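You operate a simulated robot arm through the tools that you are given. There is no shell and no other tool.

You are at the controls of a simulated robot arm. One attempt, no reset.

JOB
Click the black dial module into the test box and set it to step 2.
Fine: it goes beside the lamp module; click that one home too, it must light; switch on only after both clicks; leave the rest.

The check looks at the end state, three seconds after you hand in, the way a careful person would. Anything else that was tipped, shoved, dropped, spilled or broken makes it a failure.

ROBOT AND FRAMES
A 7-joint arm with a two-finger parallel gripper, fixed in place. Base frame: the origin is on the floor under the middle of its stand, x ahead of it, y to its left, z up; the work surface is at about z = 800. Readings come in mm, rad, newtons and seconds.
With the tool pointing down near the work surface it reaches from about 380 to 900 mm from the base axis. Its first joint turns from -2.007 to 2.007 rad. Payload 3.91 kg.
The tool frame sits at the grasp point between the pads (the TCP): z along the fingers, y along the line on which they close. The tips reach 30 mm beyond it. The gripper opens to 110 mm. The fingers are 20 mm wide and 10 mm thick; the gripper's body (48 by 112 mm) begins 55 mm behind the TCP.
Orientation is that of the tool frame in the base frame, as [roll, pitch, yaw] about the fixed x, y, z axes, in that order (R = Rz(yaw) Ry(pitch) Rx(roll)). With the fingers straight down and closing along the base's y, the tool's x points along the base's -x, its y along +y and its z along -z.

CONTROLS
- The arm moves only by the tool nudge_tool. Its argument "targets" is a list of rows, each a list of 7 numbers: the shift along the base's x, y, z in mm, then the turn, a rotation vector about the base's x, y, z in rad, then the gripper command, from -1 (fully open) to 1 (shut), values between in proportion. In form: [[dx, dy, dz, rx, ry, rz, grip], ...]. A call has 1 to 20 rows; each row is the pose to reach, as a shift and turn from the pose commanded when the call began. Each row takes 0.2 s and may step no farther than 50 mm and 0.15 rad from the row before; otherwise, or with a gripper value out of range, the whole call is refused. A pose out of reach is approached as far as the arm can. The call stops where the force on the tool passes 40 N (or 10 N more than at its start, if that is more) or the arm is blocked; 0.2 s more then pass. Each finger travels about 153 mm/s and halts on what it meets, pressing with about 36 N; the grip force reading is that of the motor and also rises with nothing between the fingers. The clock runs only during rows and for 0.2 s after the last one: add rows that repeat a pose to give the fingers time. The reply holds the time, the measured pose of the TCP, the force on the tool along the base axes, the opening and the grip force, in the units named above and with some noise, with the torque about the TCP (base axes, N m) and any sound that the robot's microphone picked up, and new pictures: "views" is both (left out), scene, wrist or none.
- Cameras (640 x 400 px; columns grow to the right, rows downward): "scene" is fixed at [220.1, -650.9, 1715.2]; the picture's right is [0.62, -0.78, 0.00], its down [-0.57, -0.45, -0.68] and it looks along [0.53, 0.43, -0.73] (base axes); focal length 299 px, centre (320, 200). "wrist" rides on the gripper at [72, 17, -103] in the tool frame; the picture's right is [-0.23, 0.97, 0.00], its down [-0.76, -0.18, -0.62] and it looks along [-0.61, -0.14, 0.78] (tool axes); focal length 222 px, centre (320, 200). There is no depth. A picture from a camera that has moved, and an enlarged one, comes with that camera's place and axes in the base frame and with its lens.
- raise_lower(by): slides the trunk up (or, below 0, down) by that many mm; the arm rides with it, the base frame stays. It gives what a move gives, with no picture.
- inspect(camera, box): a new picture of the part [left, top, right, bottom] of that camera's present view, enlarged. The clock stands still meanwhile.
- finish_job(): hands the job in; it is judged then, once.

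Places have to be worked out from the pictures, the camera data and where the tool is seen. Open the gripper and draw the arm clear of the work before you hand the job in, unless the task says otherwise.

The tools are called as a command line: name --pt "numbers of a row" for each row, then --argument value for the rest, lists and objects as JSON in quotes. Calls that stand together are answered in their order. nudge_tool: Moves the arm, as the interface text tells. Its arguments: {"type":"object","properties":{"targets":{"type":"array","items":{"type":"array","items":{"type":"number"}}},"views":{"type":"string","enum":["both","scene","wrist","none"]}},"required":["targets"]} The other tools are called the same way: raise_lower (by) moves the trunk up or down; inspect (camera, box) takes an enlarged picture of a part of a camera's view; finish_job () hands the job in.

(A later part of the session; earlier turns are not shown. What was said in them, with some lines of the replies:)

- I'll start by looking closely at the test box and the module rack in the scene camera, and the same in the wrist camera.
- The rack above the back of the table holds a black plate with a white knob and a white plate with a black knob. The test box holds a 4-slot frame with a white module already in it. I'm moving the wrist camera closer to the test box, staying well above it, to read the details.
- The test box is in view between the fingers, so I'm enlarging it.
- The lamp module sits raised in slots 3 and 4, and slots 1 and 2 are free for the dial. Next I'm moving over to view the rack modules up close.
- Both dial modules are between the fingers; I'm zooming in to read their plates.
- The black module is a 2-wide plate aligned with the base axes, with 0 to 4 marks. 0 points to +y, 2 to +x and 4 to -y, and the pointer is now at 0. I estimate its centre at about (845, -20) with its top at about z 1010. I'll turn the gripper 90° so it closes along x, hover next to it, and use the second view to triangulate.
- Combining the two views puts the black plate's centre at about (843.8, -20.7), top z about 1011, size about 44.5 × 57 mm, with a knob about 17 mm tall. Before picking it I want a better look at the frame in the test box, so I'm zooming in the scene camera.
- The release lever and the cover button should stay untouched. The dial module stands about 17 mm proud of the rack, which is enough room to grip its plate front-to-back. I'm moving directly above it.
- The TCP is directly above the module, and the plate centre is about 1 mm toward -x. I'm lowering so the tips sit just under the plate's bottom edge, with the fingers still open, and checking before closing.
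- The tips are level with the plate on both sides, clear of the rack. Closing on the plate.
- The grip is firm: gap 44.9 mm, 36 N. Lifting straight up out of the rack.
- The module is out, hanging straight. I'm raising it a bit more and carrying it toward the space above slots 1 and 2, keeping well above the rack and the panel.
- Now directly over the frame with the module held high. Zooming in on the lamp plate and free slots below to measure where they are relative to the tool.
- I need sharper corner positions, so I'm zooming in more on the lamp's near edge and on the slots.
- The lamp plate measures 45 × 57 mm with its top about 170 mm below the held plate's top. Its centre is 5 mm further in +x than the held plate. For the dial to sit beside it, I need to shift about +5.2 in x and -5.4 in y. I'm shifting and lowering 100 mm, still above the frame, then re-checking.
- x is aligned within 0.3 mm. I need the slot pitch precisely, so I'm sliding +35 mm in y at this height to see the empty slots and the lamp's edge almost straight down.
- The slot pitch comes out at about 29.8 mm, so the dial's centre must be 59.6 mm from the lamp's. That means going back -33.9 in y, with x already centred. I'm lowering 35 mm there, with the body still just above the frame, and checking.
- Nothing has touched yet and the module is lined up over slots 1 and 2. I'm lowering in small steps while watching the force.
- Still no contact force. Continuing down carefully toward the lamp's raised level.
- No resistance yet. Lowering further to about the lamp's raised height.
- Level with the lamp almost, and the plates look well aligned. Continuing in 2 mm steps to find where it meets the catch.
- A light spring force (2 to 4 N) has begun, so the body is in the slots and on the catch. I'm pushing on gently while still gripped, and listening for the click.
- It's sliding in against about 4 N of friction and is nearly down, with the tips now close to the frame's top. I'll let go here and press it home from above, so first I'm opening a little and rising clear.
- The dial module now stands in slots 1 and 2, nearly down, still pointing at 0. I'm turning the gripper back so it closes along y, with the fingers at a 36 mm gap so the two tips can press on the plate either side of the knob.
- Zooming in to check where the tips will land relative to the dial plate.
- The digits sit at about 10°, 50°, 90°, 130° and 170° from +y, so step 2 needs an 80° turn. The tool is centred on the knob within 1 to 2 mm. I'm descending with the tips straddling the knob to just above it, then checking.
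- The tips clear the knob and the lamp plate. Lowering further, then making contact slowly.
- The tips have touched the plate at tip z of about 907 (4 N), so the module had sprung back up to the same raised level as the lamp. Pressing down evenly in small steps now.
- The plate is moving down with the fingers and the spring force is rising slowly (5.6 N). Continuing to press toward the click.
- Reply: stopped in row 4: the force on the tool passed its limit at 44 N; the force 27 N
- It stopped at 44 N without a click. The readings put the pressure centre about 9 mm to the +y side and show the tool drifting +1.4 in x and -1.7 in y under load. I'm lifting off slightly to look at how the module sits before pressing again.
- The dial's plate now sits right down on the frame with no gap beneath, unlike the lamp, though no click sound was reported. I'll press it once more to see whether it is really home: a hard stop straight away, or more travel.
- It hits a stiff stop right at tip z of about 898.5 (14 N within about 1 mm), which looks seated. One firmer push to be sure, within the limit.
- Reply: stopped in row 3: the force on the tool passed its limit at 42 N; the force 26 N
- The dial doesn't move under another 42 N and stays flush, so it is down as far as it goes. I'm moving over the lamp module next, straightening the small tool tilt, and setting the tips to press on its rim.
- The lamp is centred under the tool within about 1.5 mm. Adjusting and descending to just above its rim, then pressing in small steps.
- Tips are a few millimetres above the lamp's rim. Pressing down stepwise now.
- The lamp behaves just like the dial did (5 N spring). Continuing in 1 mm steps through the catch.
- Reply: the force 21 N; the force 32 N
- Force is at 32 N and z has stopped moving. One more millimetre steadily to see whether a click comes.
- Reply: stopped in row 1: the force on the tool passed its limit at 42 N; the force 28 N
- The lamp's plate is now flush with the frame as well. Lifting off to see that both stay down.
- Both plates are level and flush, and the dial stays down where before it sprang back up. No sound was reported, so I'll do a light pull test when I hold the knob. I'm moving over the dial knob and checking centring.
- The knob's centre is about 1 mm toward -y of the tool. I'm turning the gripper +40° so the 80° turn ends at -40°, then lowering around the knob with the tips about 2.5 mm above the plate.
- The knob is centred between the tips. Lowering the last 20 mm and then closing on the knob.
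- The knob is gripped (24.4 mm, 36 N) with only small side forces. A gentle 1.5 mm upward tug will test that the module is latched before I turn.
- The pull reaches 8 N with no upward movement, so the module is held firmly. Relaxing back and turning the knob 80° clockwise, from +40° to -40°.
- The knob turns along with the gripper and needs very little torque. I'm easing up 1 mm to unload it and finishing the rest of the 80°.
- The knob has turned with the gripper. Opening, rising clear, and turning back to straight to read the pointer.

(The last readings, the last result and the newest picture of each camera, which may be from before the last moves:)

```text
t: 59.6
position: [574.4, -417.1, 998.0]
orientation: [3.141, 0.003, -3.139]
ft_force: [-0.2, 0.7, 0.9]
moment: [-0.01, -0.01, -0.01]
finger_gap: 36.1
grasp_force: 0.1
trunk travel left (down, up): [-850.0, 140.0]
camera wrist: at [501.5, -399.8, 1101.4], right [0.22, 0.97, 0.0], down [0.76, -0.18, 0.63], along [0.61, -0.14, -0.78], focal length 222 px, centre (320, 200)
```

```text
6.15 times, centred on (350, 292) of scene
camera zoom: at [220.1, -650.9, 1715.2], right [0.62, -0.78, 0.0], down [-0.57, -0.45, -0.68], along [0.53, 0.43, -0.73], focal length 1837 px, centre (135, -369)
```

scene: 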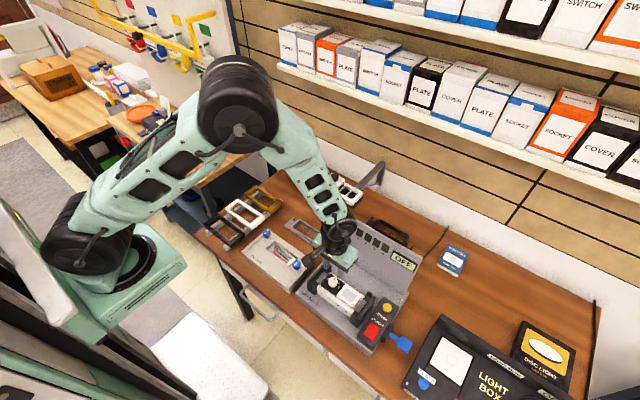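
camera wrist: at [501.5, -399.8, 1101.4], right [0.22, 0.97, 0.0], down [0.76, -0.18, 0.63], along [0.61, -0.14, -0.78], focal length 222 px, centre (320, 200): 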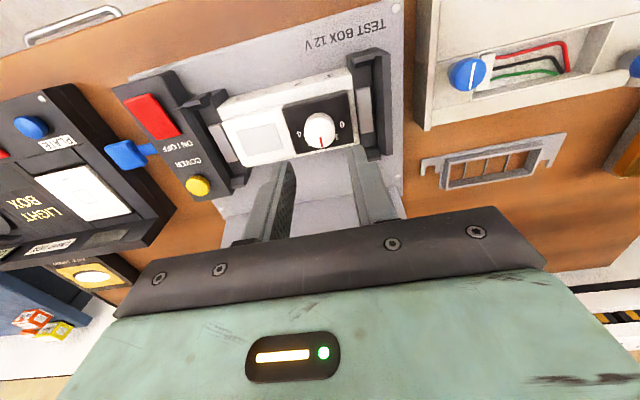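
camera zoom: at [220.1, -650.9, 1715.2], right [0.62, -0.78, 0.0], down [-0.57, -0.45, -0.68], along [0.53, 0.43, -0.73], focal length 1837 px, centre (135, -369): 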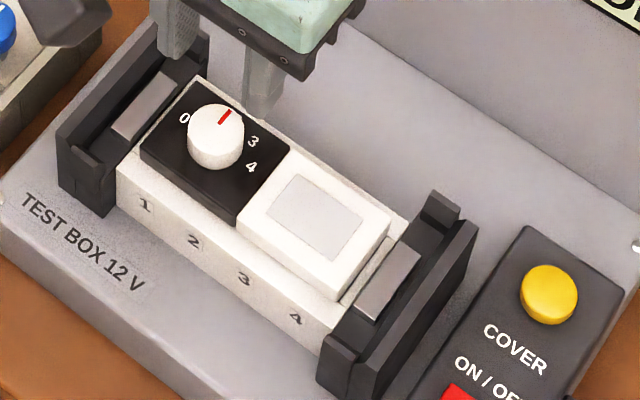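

The pointer now points to +x, exactly between 1 and 3, so it's on step 2. The display still says OFF and both modules are home. Next I'm moving over the red ON/OFF switch to look at it closely.

nudge_tool --pt "-8 -40 5 0 -0.003 0 0.345" --pt "-16 -80 10 0 -0.003 0 0.5" --pt "-24 -115 10 0 -0.003 0 0.8" --pt "-32 -145 10 0 -0.003 0 1" --pt "-38 -160 5 0 -0.003 0 1" --pt "-38 -160 0 0 -0.003 0 1" --views "both"

inspect --camera "wrist" --box '[240, 40, 420, 200]'

inspect --camera "scene" --box '[340, 280, 420, 360]'

```text
t: 61.0
position: [536.5, -576.4, 998.2]
orientation: [-3.141, 0.006, -3.139]
ft_force: [0.0, 1.3, 0.2]
moment: [-0.03, -0.04, -0.02]
finger_gap: 0.1
grasp_force: 35.9
trunk travel left (down, up): [-850.0, 140.0]
camera wrist: at [462.5, -559.6, 1101.4], right [0.23, 0.97, 0.0], down [0.76, -0.18, 0.63], along [0.61, -0.14, -0.78], focal length 222 px, centre (320, 200)
```

scene: 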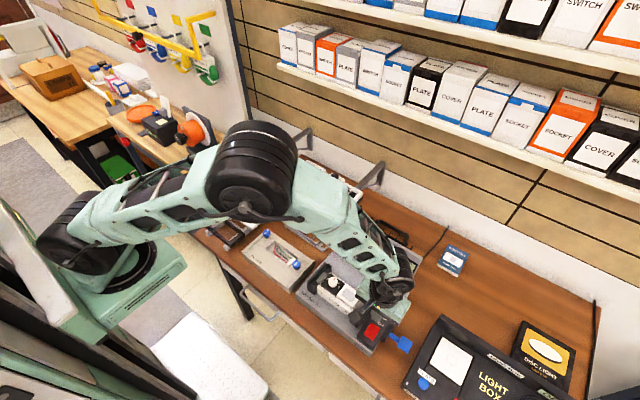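
wrist: 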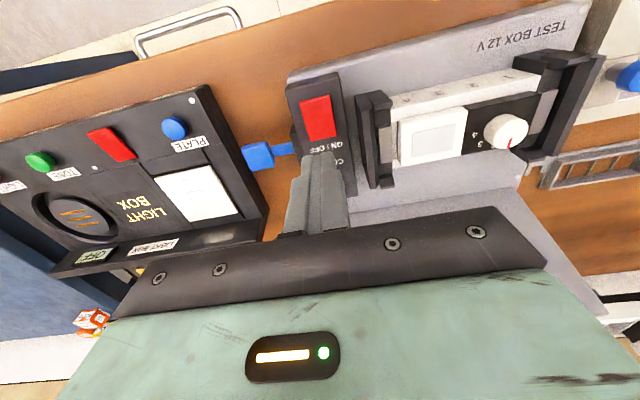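

```text
2.50 times, centred on (330, 120) of wrist
camera zoom: at [462.5, -559.6, 1101.4], right [0.23, 0.97, 0.0], down [0.76, -0.18, 0.63], along [0.61, -0.14, -0.78], focal length 555 px, centre (295, 400)
```

zoom: 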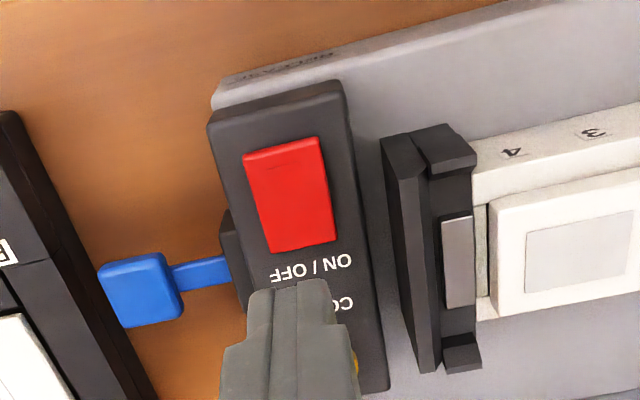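

```text
5.00 times, centred on (380, 320) of scene
camera zoom: at [220.1, -650.9, 1715.2], right [0.62, -0.78, 0.0], down [-0.57, -0.45, -0.68], along [0.53, 0.43, -0.73], focal length 1493 px, centre (20, -400)
```

zoom: 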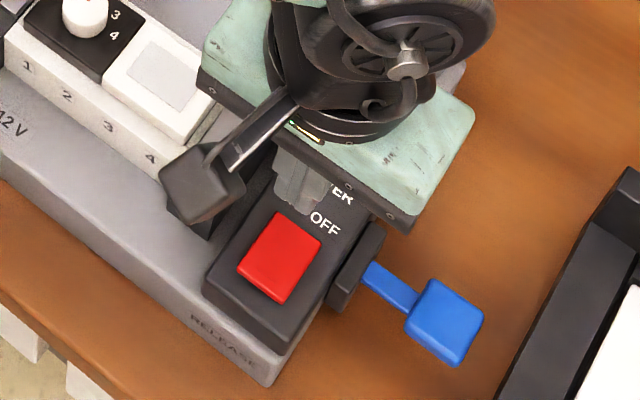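

Zooming further on the red switch to see whether it's a tilting rocker or a plain push key.

inspect --camera "wrist" --box '[285, 75, 355, 145]'

inspect --camera "scene" --box '[360, 310, 400, 350]'

```text
5.71 times, centred on (320, 110) of wrist
camera zoom: at [462.5, -559.6, 1101.4], right [0.23, 0.97, 0.0], down [0.76, -0.18, 0.63], along [0.61, -0.14, -0.78], focal length 1269 px, centre (320, 714)
```

zoom: 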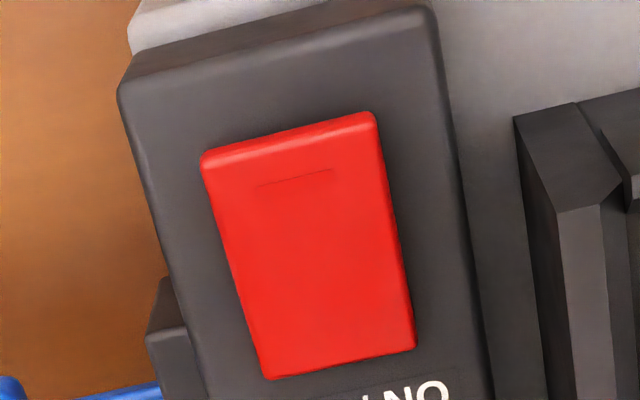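

```text
10.00 times, centred on (380, 330) of scene
camera zoom: at [220.1, -650.9, 1715.2], right [0.62, -0.78, 0.0], down [-0.57, -0.45, -0.68], along [0.53, 0.43, -0.73], focal length 2986 px, centre (-280, -1100)
```

zoom: 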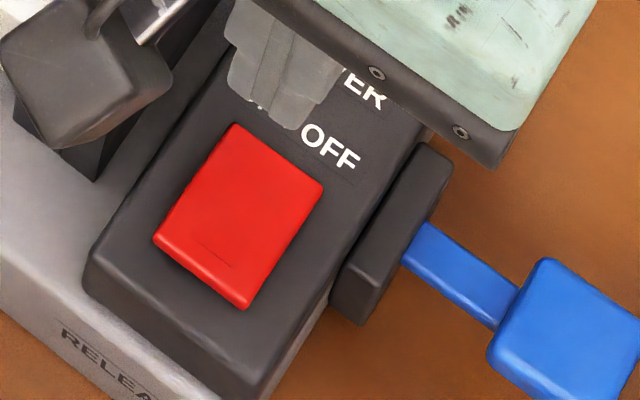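

It's a rocker: the end nearer the robot (-x, with the small bar mark) stands raised. That's the side to press, and nothing else there needs touching. I'm moving the closed tips over that half and descending to about 15 mm above it to check.

nudge_tool --pt "-6 -0.5 -20 0 -0.005 0 1" --pt "-12 -0.7 -45 0 -0.005 0 1" --pt "-12 -0.7 -60 0 -0.005 0 1" --pt "-12 -0.7 -60 0 -0.005 0 1" --views "both"

inspect --camera "wrist" --box '[260, 60, 400, 200]'

inspect --camera "scene" --box '[350, 295, 410, 355]'

```text
t: 62.0
position: [523.7, -577.0, 939.3]
orientation: [3.142, 0.01, -3.138]
ft_force: [0.0, 1.0, 0.4]
moment: [-0.02, 0.0, 0.01]
finger_gap: 0.0
grasp_force: 36.0
trunk travel left (down, up): [-850.0, 140.0]
camera wrist: at [449.7, -561.3, 1041.6], right [0.23, 0.97, 0.0], down [0.75, -0.18, 0.63], along [0.62, -0.14, -0.78], focal length 222 px, centre (320, 200)
```

scene: 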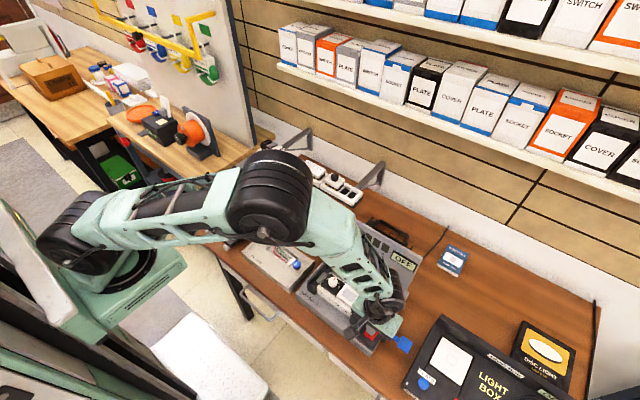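
wrist: 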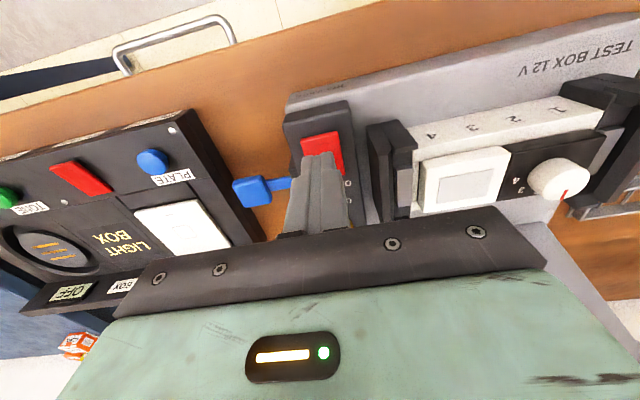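

```text
2.86 times, centred on (330, 130) of wrist
camera zoom: at [449.7, -561.3, 1041.6], right [0.23, 0.97, 0.0], down [0.75, -0.18, 0.63], along [0.62, -0.14, -0.78], focal length 635 px, centre (291, 400)
```

zoom: 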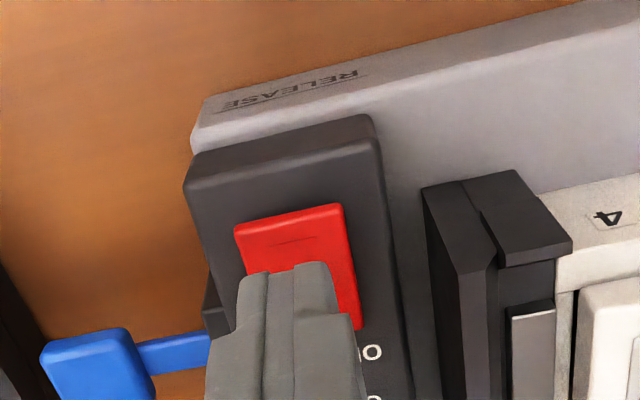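

```text
6.67 times, centred on (380, 325) of scene
camera zoom: at [220.1, -650.9, 1715.2], right [0.62, -0.78, 0.0], down [-0.57, -0.45, -0.68], along [0.53, 0.43, -0.73], focal length 1990 px, centre (-80, -633)
```

zoom: 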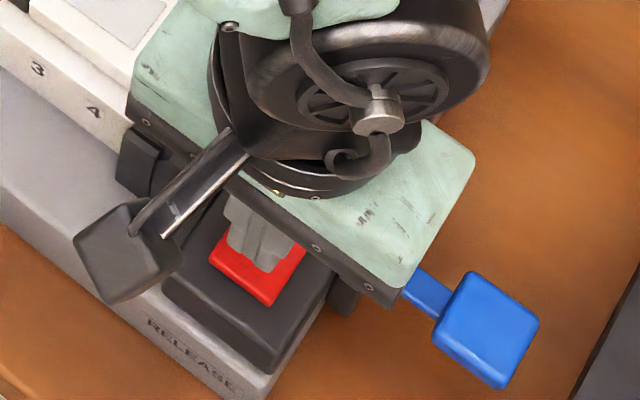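

With the second view, the rocker's near edge is at about z 873, its -x edge 5 mm to -x of the tool. I'm shifting +5 in x so the tips cover just the near half, levelling the tool, and lowering to a few millimetres above it.

nudge_tool --pt "5 -0.5 -10 0 0.01 0 1" --pt "5 -0.5 -20 0 0.01 0 1" --pt "5 -0.5 -27 0 0.01 0 1" --pt "5 -0.5 -27 0 0.01 0 1" --views "both"

inspect --camera "wrist" --box '[260, 60, 400, 200]'

inspect --camera "scene" --box '[350, 295, 410, 355]'

```text
t: 63.0
position: [528.7, -578.5, 910.7]
orientation: [-3.14, 0.002, -3.14]
ft_force: [0.0, 0.7, 1.2]
moment: [0.03, 0.06, 0.0]
finger_gap: 0.0
grasp_force: 36.1
trunk travel left (down, up): [-850.0, 140.0]
camera wrist: at [455.8, -561.9, 1014.6], right [0.23, 0.97, 0.0], down [0.76, -0.18, 0.62], along [0.61, -0.14, -0.78], focal length 222 px, centre (320, 200)
```

scene: 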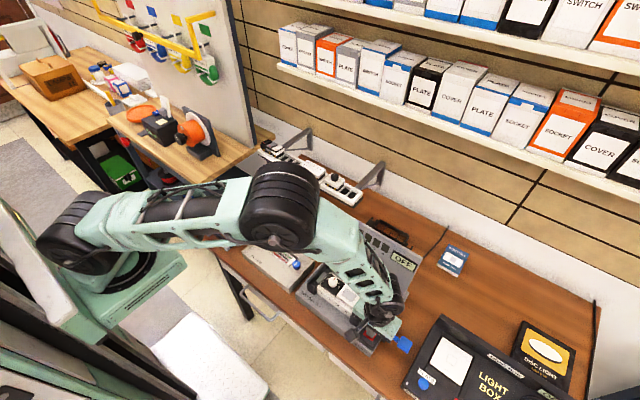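
wrist: 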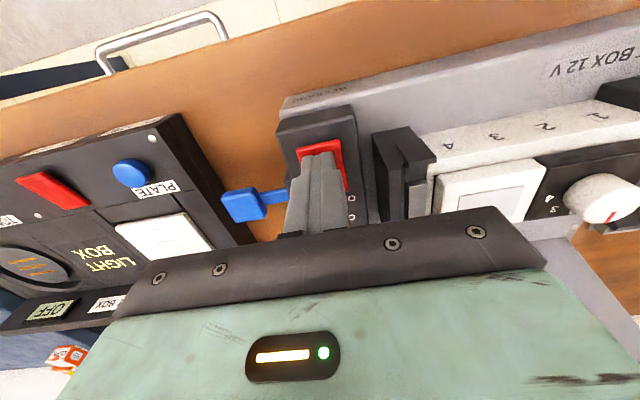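

```text
2.86 times, centred on (330, 130) of wrist
camera zoom: at [455.8, -561.9, 1014.6], right [0.23, 0.97, 0.0], down [0.76, -0.18, 0.62], along [0.61, -0.14, -0.78], focal length 635 px, centre (291, 400)
```

zoom: 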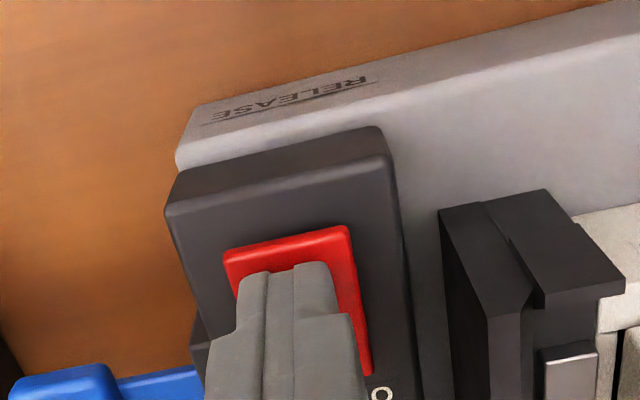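

```text
6.67 times, centred on (380, 325) of scene
camera zoom: at [220.1, -650.9, 1715.2], right [0.62, -0.78, 0.0], down [-0.57, -0.45, -0.68], along [0.53, 0.43, -0.73], focal length 1990 px, centre (-80, -633)
```

zoom: 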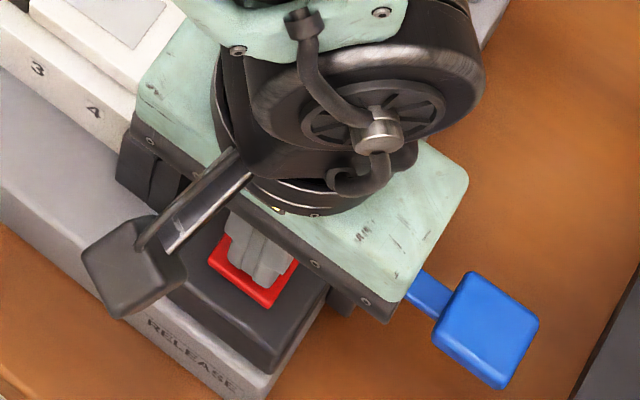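

The tips are about 8 to 10 mm above the rocker's near half. Shifting +2 in x and pressing down in small steps.

nudge_tool --pt "2 0.3 -3 0 0 0 1" --pt "2 0.3 -5 0 0 0 1" --pt "2 0.3 -7 0 0 0 1" --views "none"

nudge_tool --pt "0 0 -1 0 0 0 1" --pt "0 0 -2 0 0 0 1" --views "none"

nudge_tool --pt "0 0 -1 0 0 0 1" --pt "0 0 -2 0 0 0 1" --views "both"

```text
t: 63.7
position: [531.0, -578.4, 909.5]
orientation: [-3.139, 0.0, -3.141]
ft_force: [-9.3, 10.8, 26.3]
moment: [0.34, 0.12, 0.11]
finger_gap: 0.0
grasp_force: 36.5
trunk travel left (down, up): [-850.0, 140.0]
stopped in row 3: the force on the tool passed its limit at 44 N (the readings are from after the stop); the commanded pose is now the measured one
```

```text
t: 64.2
position: [530.2, -579.6, 909.2]
orientation: [-3.141, -0.001, 3.141]
ft_force: [-8.8, 10.4, 22.2]
moment: [0.43, 0.13, 0.09]
finger_gap: 0.0
grasp_force: 36.2
trunk travel left (down, up): [-850.0, 140.0]
stopped in row 2: the force on the tool passed its limit at 43 N (the readings are from after the stop); the commanded pose is now the measured one
```

```text
t: 64.7
position: [530.4, -577.8, 908.5]
orientation: [-3.14, -0.001, 3.14]
ft_force: [-8.2, 10.4, 23.9]
moment: [0.38, 0.09, 0.08]
finger_gap: 0.0
grasp_force: 36.1
trunk travel left (down, up): [-850.0, 140.0]
stopped in row 2: the force on the tool passed its limit at 42 N (the readings are from after the stop); the commanded pose is now the measured one
camera wrist: at [457.4, -561.7, 1013.1], right [0.23, 0.97, 0.0], down [0.76, -0.18, 0.62], along [0.61, -0.14, -0.78], focal length 222 px, centre (320, 200)
```

scene: 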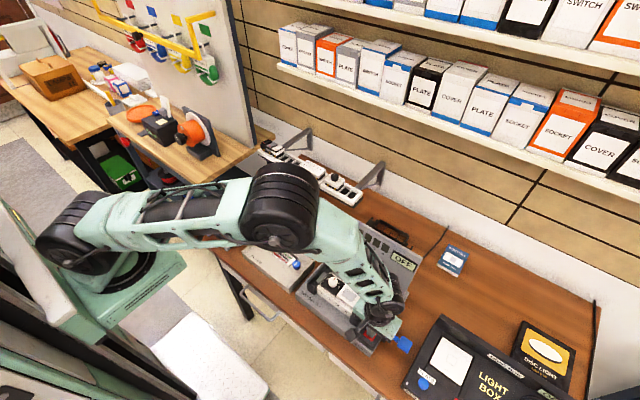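
wrist: 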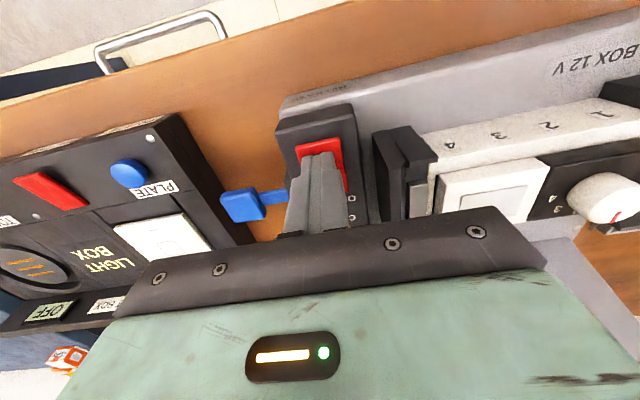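

Blocked hard at tip z of about 879 with no switching. The moment puts the contact on the +x side of the tips, so the rocker's surface rises toward +x and I've been pressing its already-down half. I'm lifting off and looking at the rocker before pressing the other end.

nudge_tool --pt "0 0 5 0 0 0 1" --pt "-5 0 30 0 0 0 1" --pt "-25 0 60 0 0 0 1" --pt "-40 0 75 0 0 0 1" --pt "-40 0 75 0 0 0 1" --views "both"

inspect --camera "wrist" --box '[280, 70, 380, 170]'

inspect --camera "scene" --box '[355, 305, 405, 355]'

inspect --camera "wrist" --box '[20, 130, 130, 230]'

```text
t: 65.8
position: [489.8, -579.7, 982.4]
orientation: [-3.14, -0.001, 3.14]
ft_force: [0.0, 0.5, -0.9]
moment: [0.03, 0.0, 0.03]
finger_gap: 0.1
grasp_force: 36.3
trunk travel left (down, up): [-850.0, 140.0]
camera wrist: at [417.8, -562.1, 1086.4], right [0.23, 0.97, 0.0], down [0.76, -0.18, 0.62], along [0.61, -0.14, -0.78], focal length 222 px, centre (320, 200)
```

scene: 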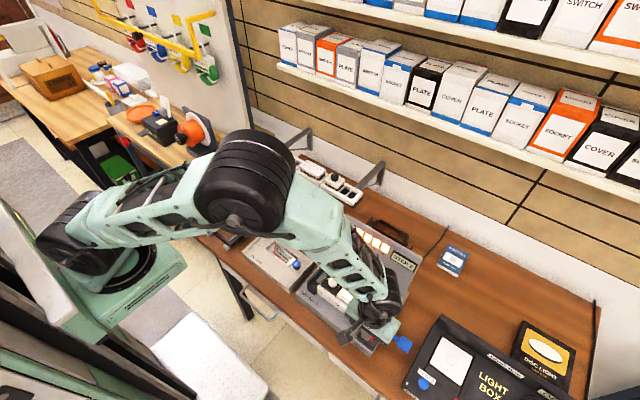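
wrist: 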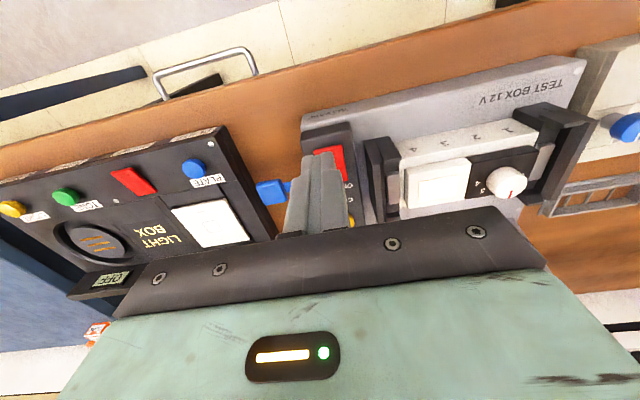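

```text
4.00 times, centred on (330, 120) of wrist
camera zoom: at [417.8, -562.1, 1086.4], right [0.23, 0.97, 0.0], down [0.76, -0.18, 0.62], along [0.61, -0.14, -0.78], focal length 888 px, centre (280, 520)
```

zoom: 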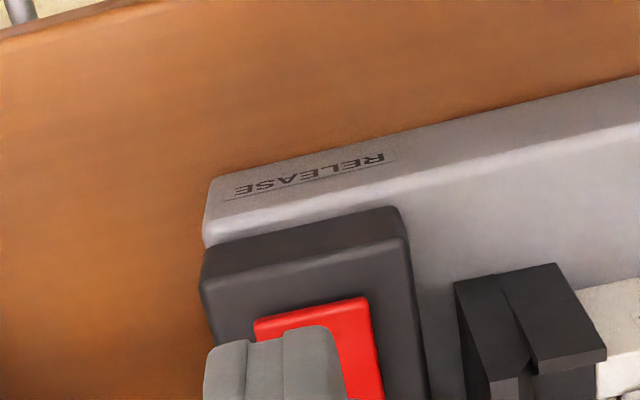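

```text
8.00 times, centred on (380, 330) of scene
camera zoom: at [220.1, -650.9, 1715.2], right [0.62, -0.78, 0.0], down [-0.57, -0.45, -0.68], along [0.53, 0.43, -0.73], focal length 2388 px, centre (-160, -840)
```

zoom: 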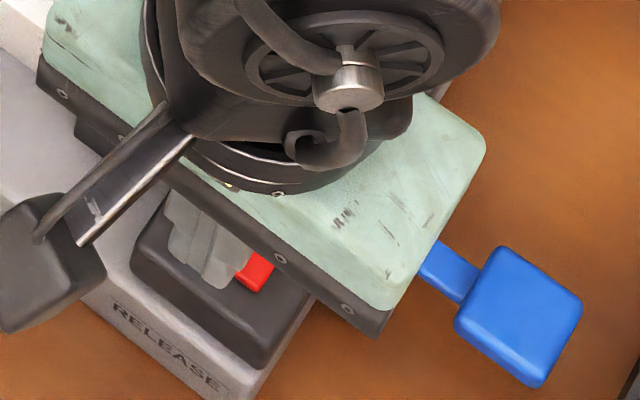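

```text
4.00 times, centred on (75, 180) of wrist
camera zoom: at [417.8, -562.1, 1086.4], right [0.23, 0.97, 0.0], down [0.76, -0.18, 0.62], along [0.61, -0.14, -0.78], focal length 888 px, centre (1300, 280)
```

zoom: 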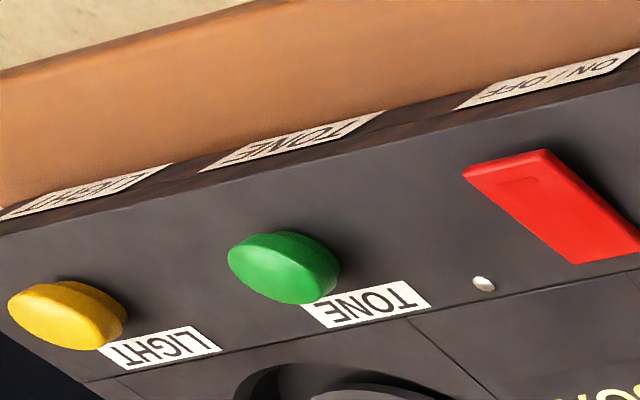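

The test box's panel now shows lit indicators and the display has changed, so it may have switched. Checking the panel and lamp closely.

inspect --camera "scene" --box '[340, 210, 430, 290]'

inspect --camera "wrist" --box '[370, 110, 550, 230]'

inspect --camera "scene" --box '[300, 250, 380, 320]'

```text
5.00 times, centred on (385, 250) of scene
camera zoom: at [220.1, -650.9, 1715.2], right [0.62, -0.78, 0.0], down [-0.57, -0.45, -0.68], along [0.53, 0.43, -0.73], focal length 1493 px, centre (-5, -50)
```

zoom: 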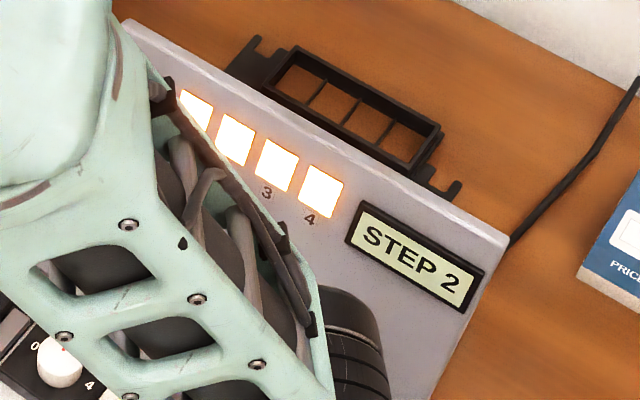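

```text
3.33 times, centred on (460, 170) of wrist
camera zoom: at [417.8, -562.1, 1086.4], right [0.23, 0.97, 0.0], down [0.76, -0.18, 0.62], along [0.61, -0.14, -0.78], focal length 740 px, centre (-147, 300)
```

zoom: 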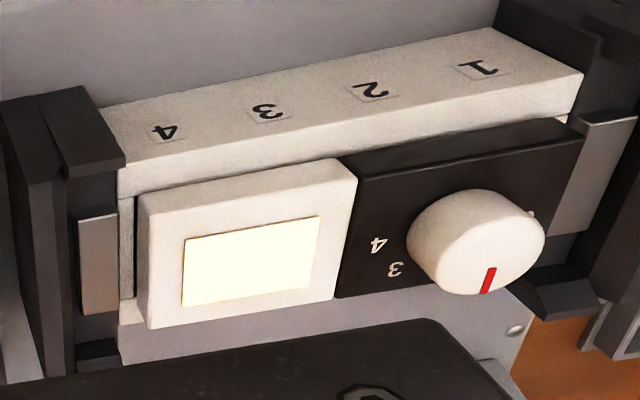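

```text
5.71 times, centred on (340, 285) of scene
camera zoom: at [220.1, -650.9, 1715.2], right [0.62, -0.78, 0.0], down [-0.57, -0.45, -0.68], along [0.53, 0.43, -0.73], focal length 1706 px, centre (206, -286)
```

zoom: 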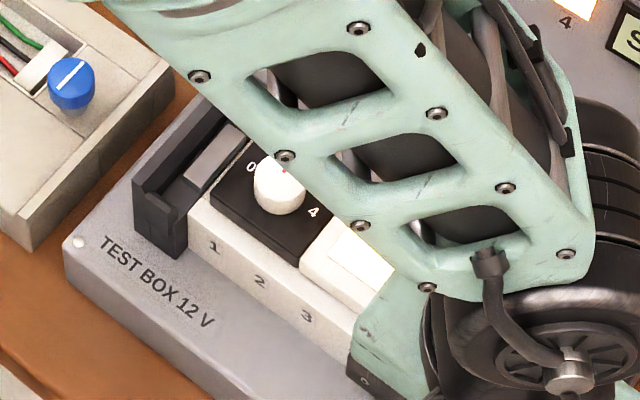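

The display reads "STEP 2", all four slot indicators are lit and the lamp is glowing, so everything works. I'm withdrawing straight up and away with the gripper open.

nudge_tool --pt "0 0 40 0 0 0 0.5" --pt "0 10 85 0 0 0 0" --pt "-5 40 120 0 0 0 -0.5" --pt "-10 80 145 0 0 0 -1" --pt "-15 120 165 0 0 0 -1" --pt "-20 160 185 0 0 0 -1" --pt "-25 200 205 0 0 0 -1" --pt "-30 240 225 0 0 0 -1" --pt "-30 280 240 0 0 0 -1" --pt "-30 320 250 0 0 0 -1" --pt "-30 360 255 0 0 0 -1" --pt "-30 400 260 0 0 0 -1" --pt "-30 400 260 0 0 0 -1" --views "both"

inspect --camera "scene" --box '[290, 205, 430, 360]'

inspect --camera "scene" --box '[310, 255, 380, 320]'

```text
t: 68.7
position: [462.5, -179.6, 1241.7]
orientation: [-3.139, -0.001, 3.142]
ft_force: [-0.3, -0.7, 0.2]
moment: [0.0, 0.0, 0.02]
finger_gap: 110.0
grasp_force: 0.2
trunk travel left (down, up): [-850.0, 140.0]
camera wrist: at [388.4, -163.2, 1345.4], right [0.23, 0.97, 0.0], down [0.76, -0.18, 0.62], along [0.61, -0.14, -0.78], focal length 222 px, centre (320, 200)
```

scene: 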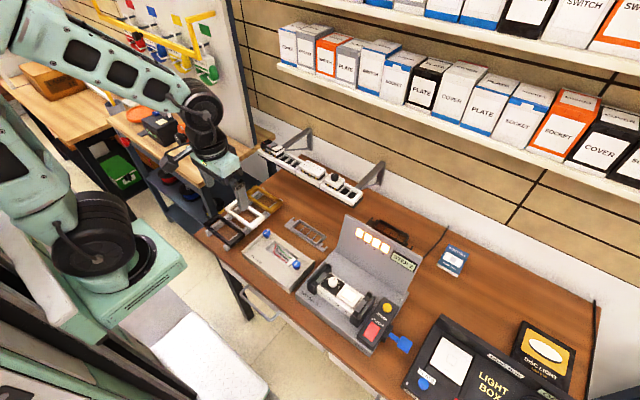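
wrist: 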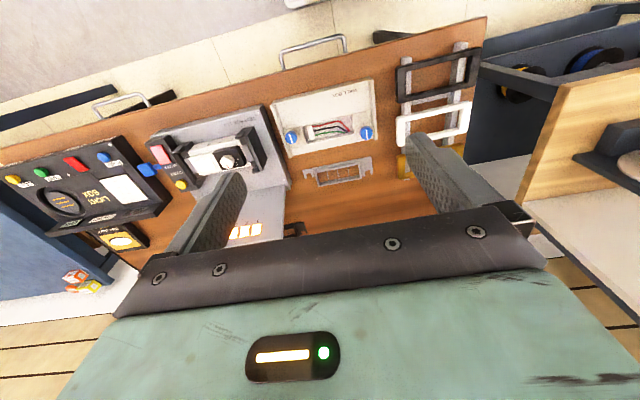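

```text
2.58 times, centred on (360, 282) of scene
camera zoom: at [220.1, -650.9, 1715.2], right [0.62, -0.78, 0.0], down [-0.57, -0.45, -0.68], along [0.53, 0.43, -0.73], focal length 770 px, centre (217, -13)
```

zoom: 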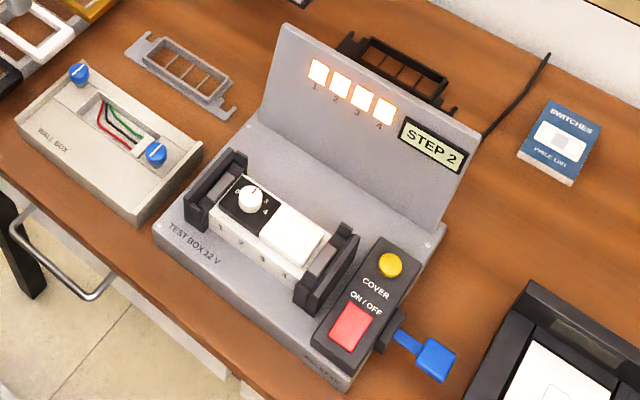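

```text
6.15 times, centred on (345, 288) of scene
camera zoom: at [220.1, -650.9, 1715.2], right [0.62, -0.78, 0.0], down [-0.57, -0.45, -0.68], along [0.53, 0.43, -0.73], focal length 1837 px, centre (166, -338)
```

zoom: 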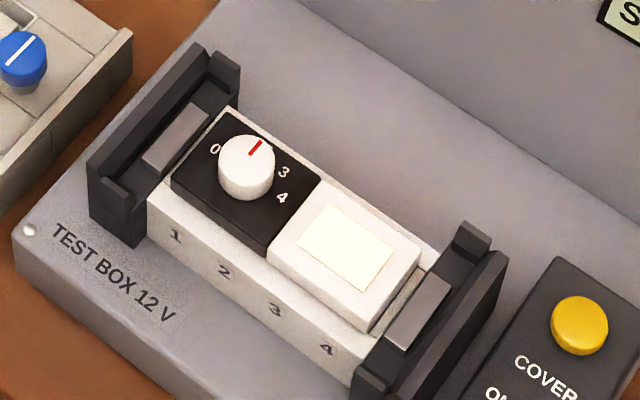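

The box shows STEP 2 with four lit indicators, the lamp is glowing, both modules are flush, and the rack and the other items are as they were. The arm is clear with the gripper open, so I'm handing in.

finish_job

```text
The job is handed in.
```

The black dial module is in slots 1 and 2 of the test box, beside the lamp module, and set to step 2. The box is switched on: its display reads "STEP 2", all four slot indicators are lit and the lamp is glowing.

- **Which module:** I read "black dial module" as the black plate with the white knob. The rack also has a white plate with a black knob, which I left there.
- **Clicks:** The microphone reported no click for either module. I judged them home because both plates sit flush on the frame and stayed down once released. The dial also held against an 8 N upward pull. I switched on only after that.
- **Switch:** The red switch had to be pressed hard, and I pressed it three times in a row before lifting off. The box showed as on once I let go.

I did not touch the cover button, the release lever or anything else. The arm is clear with the gripper open.
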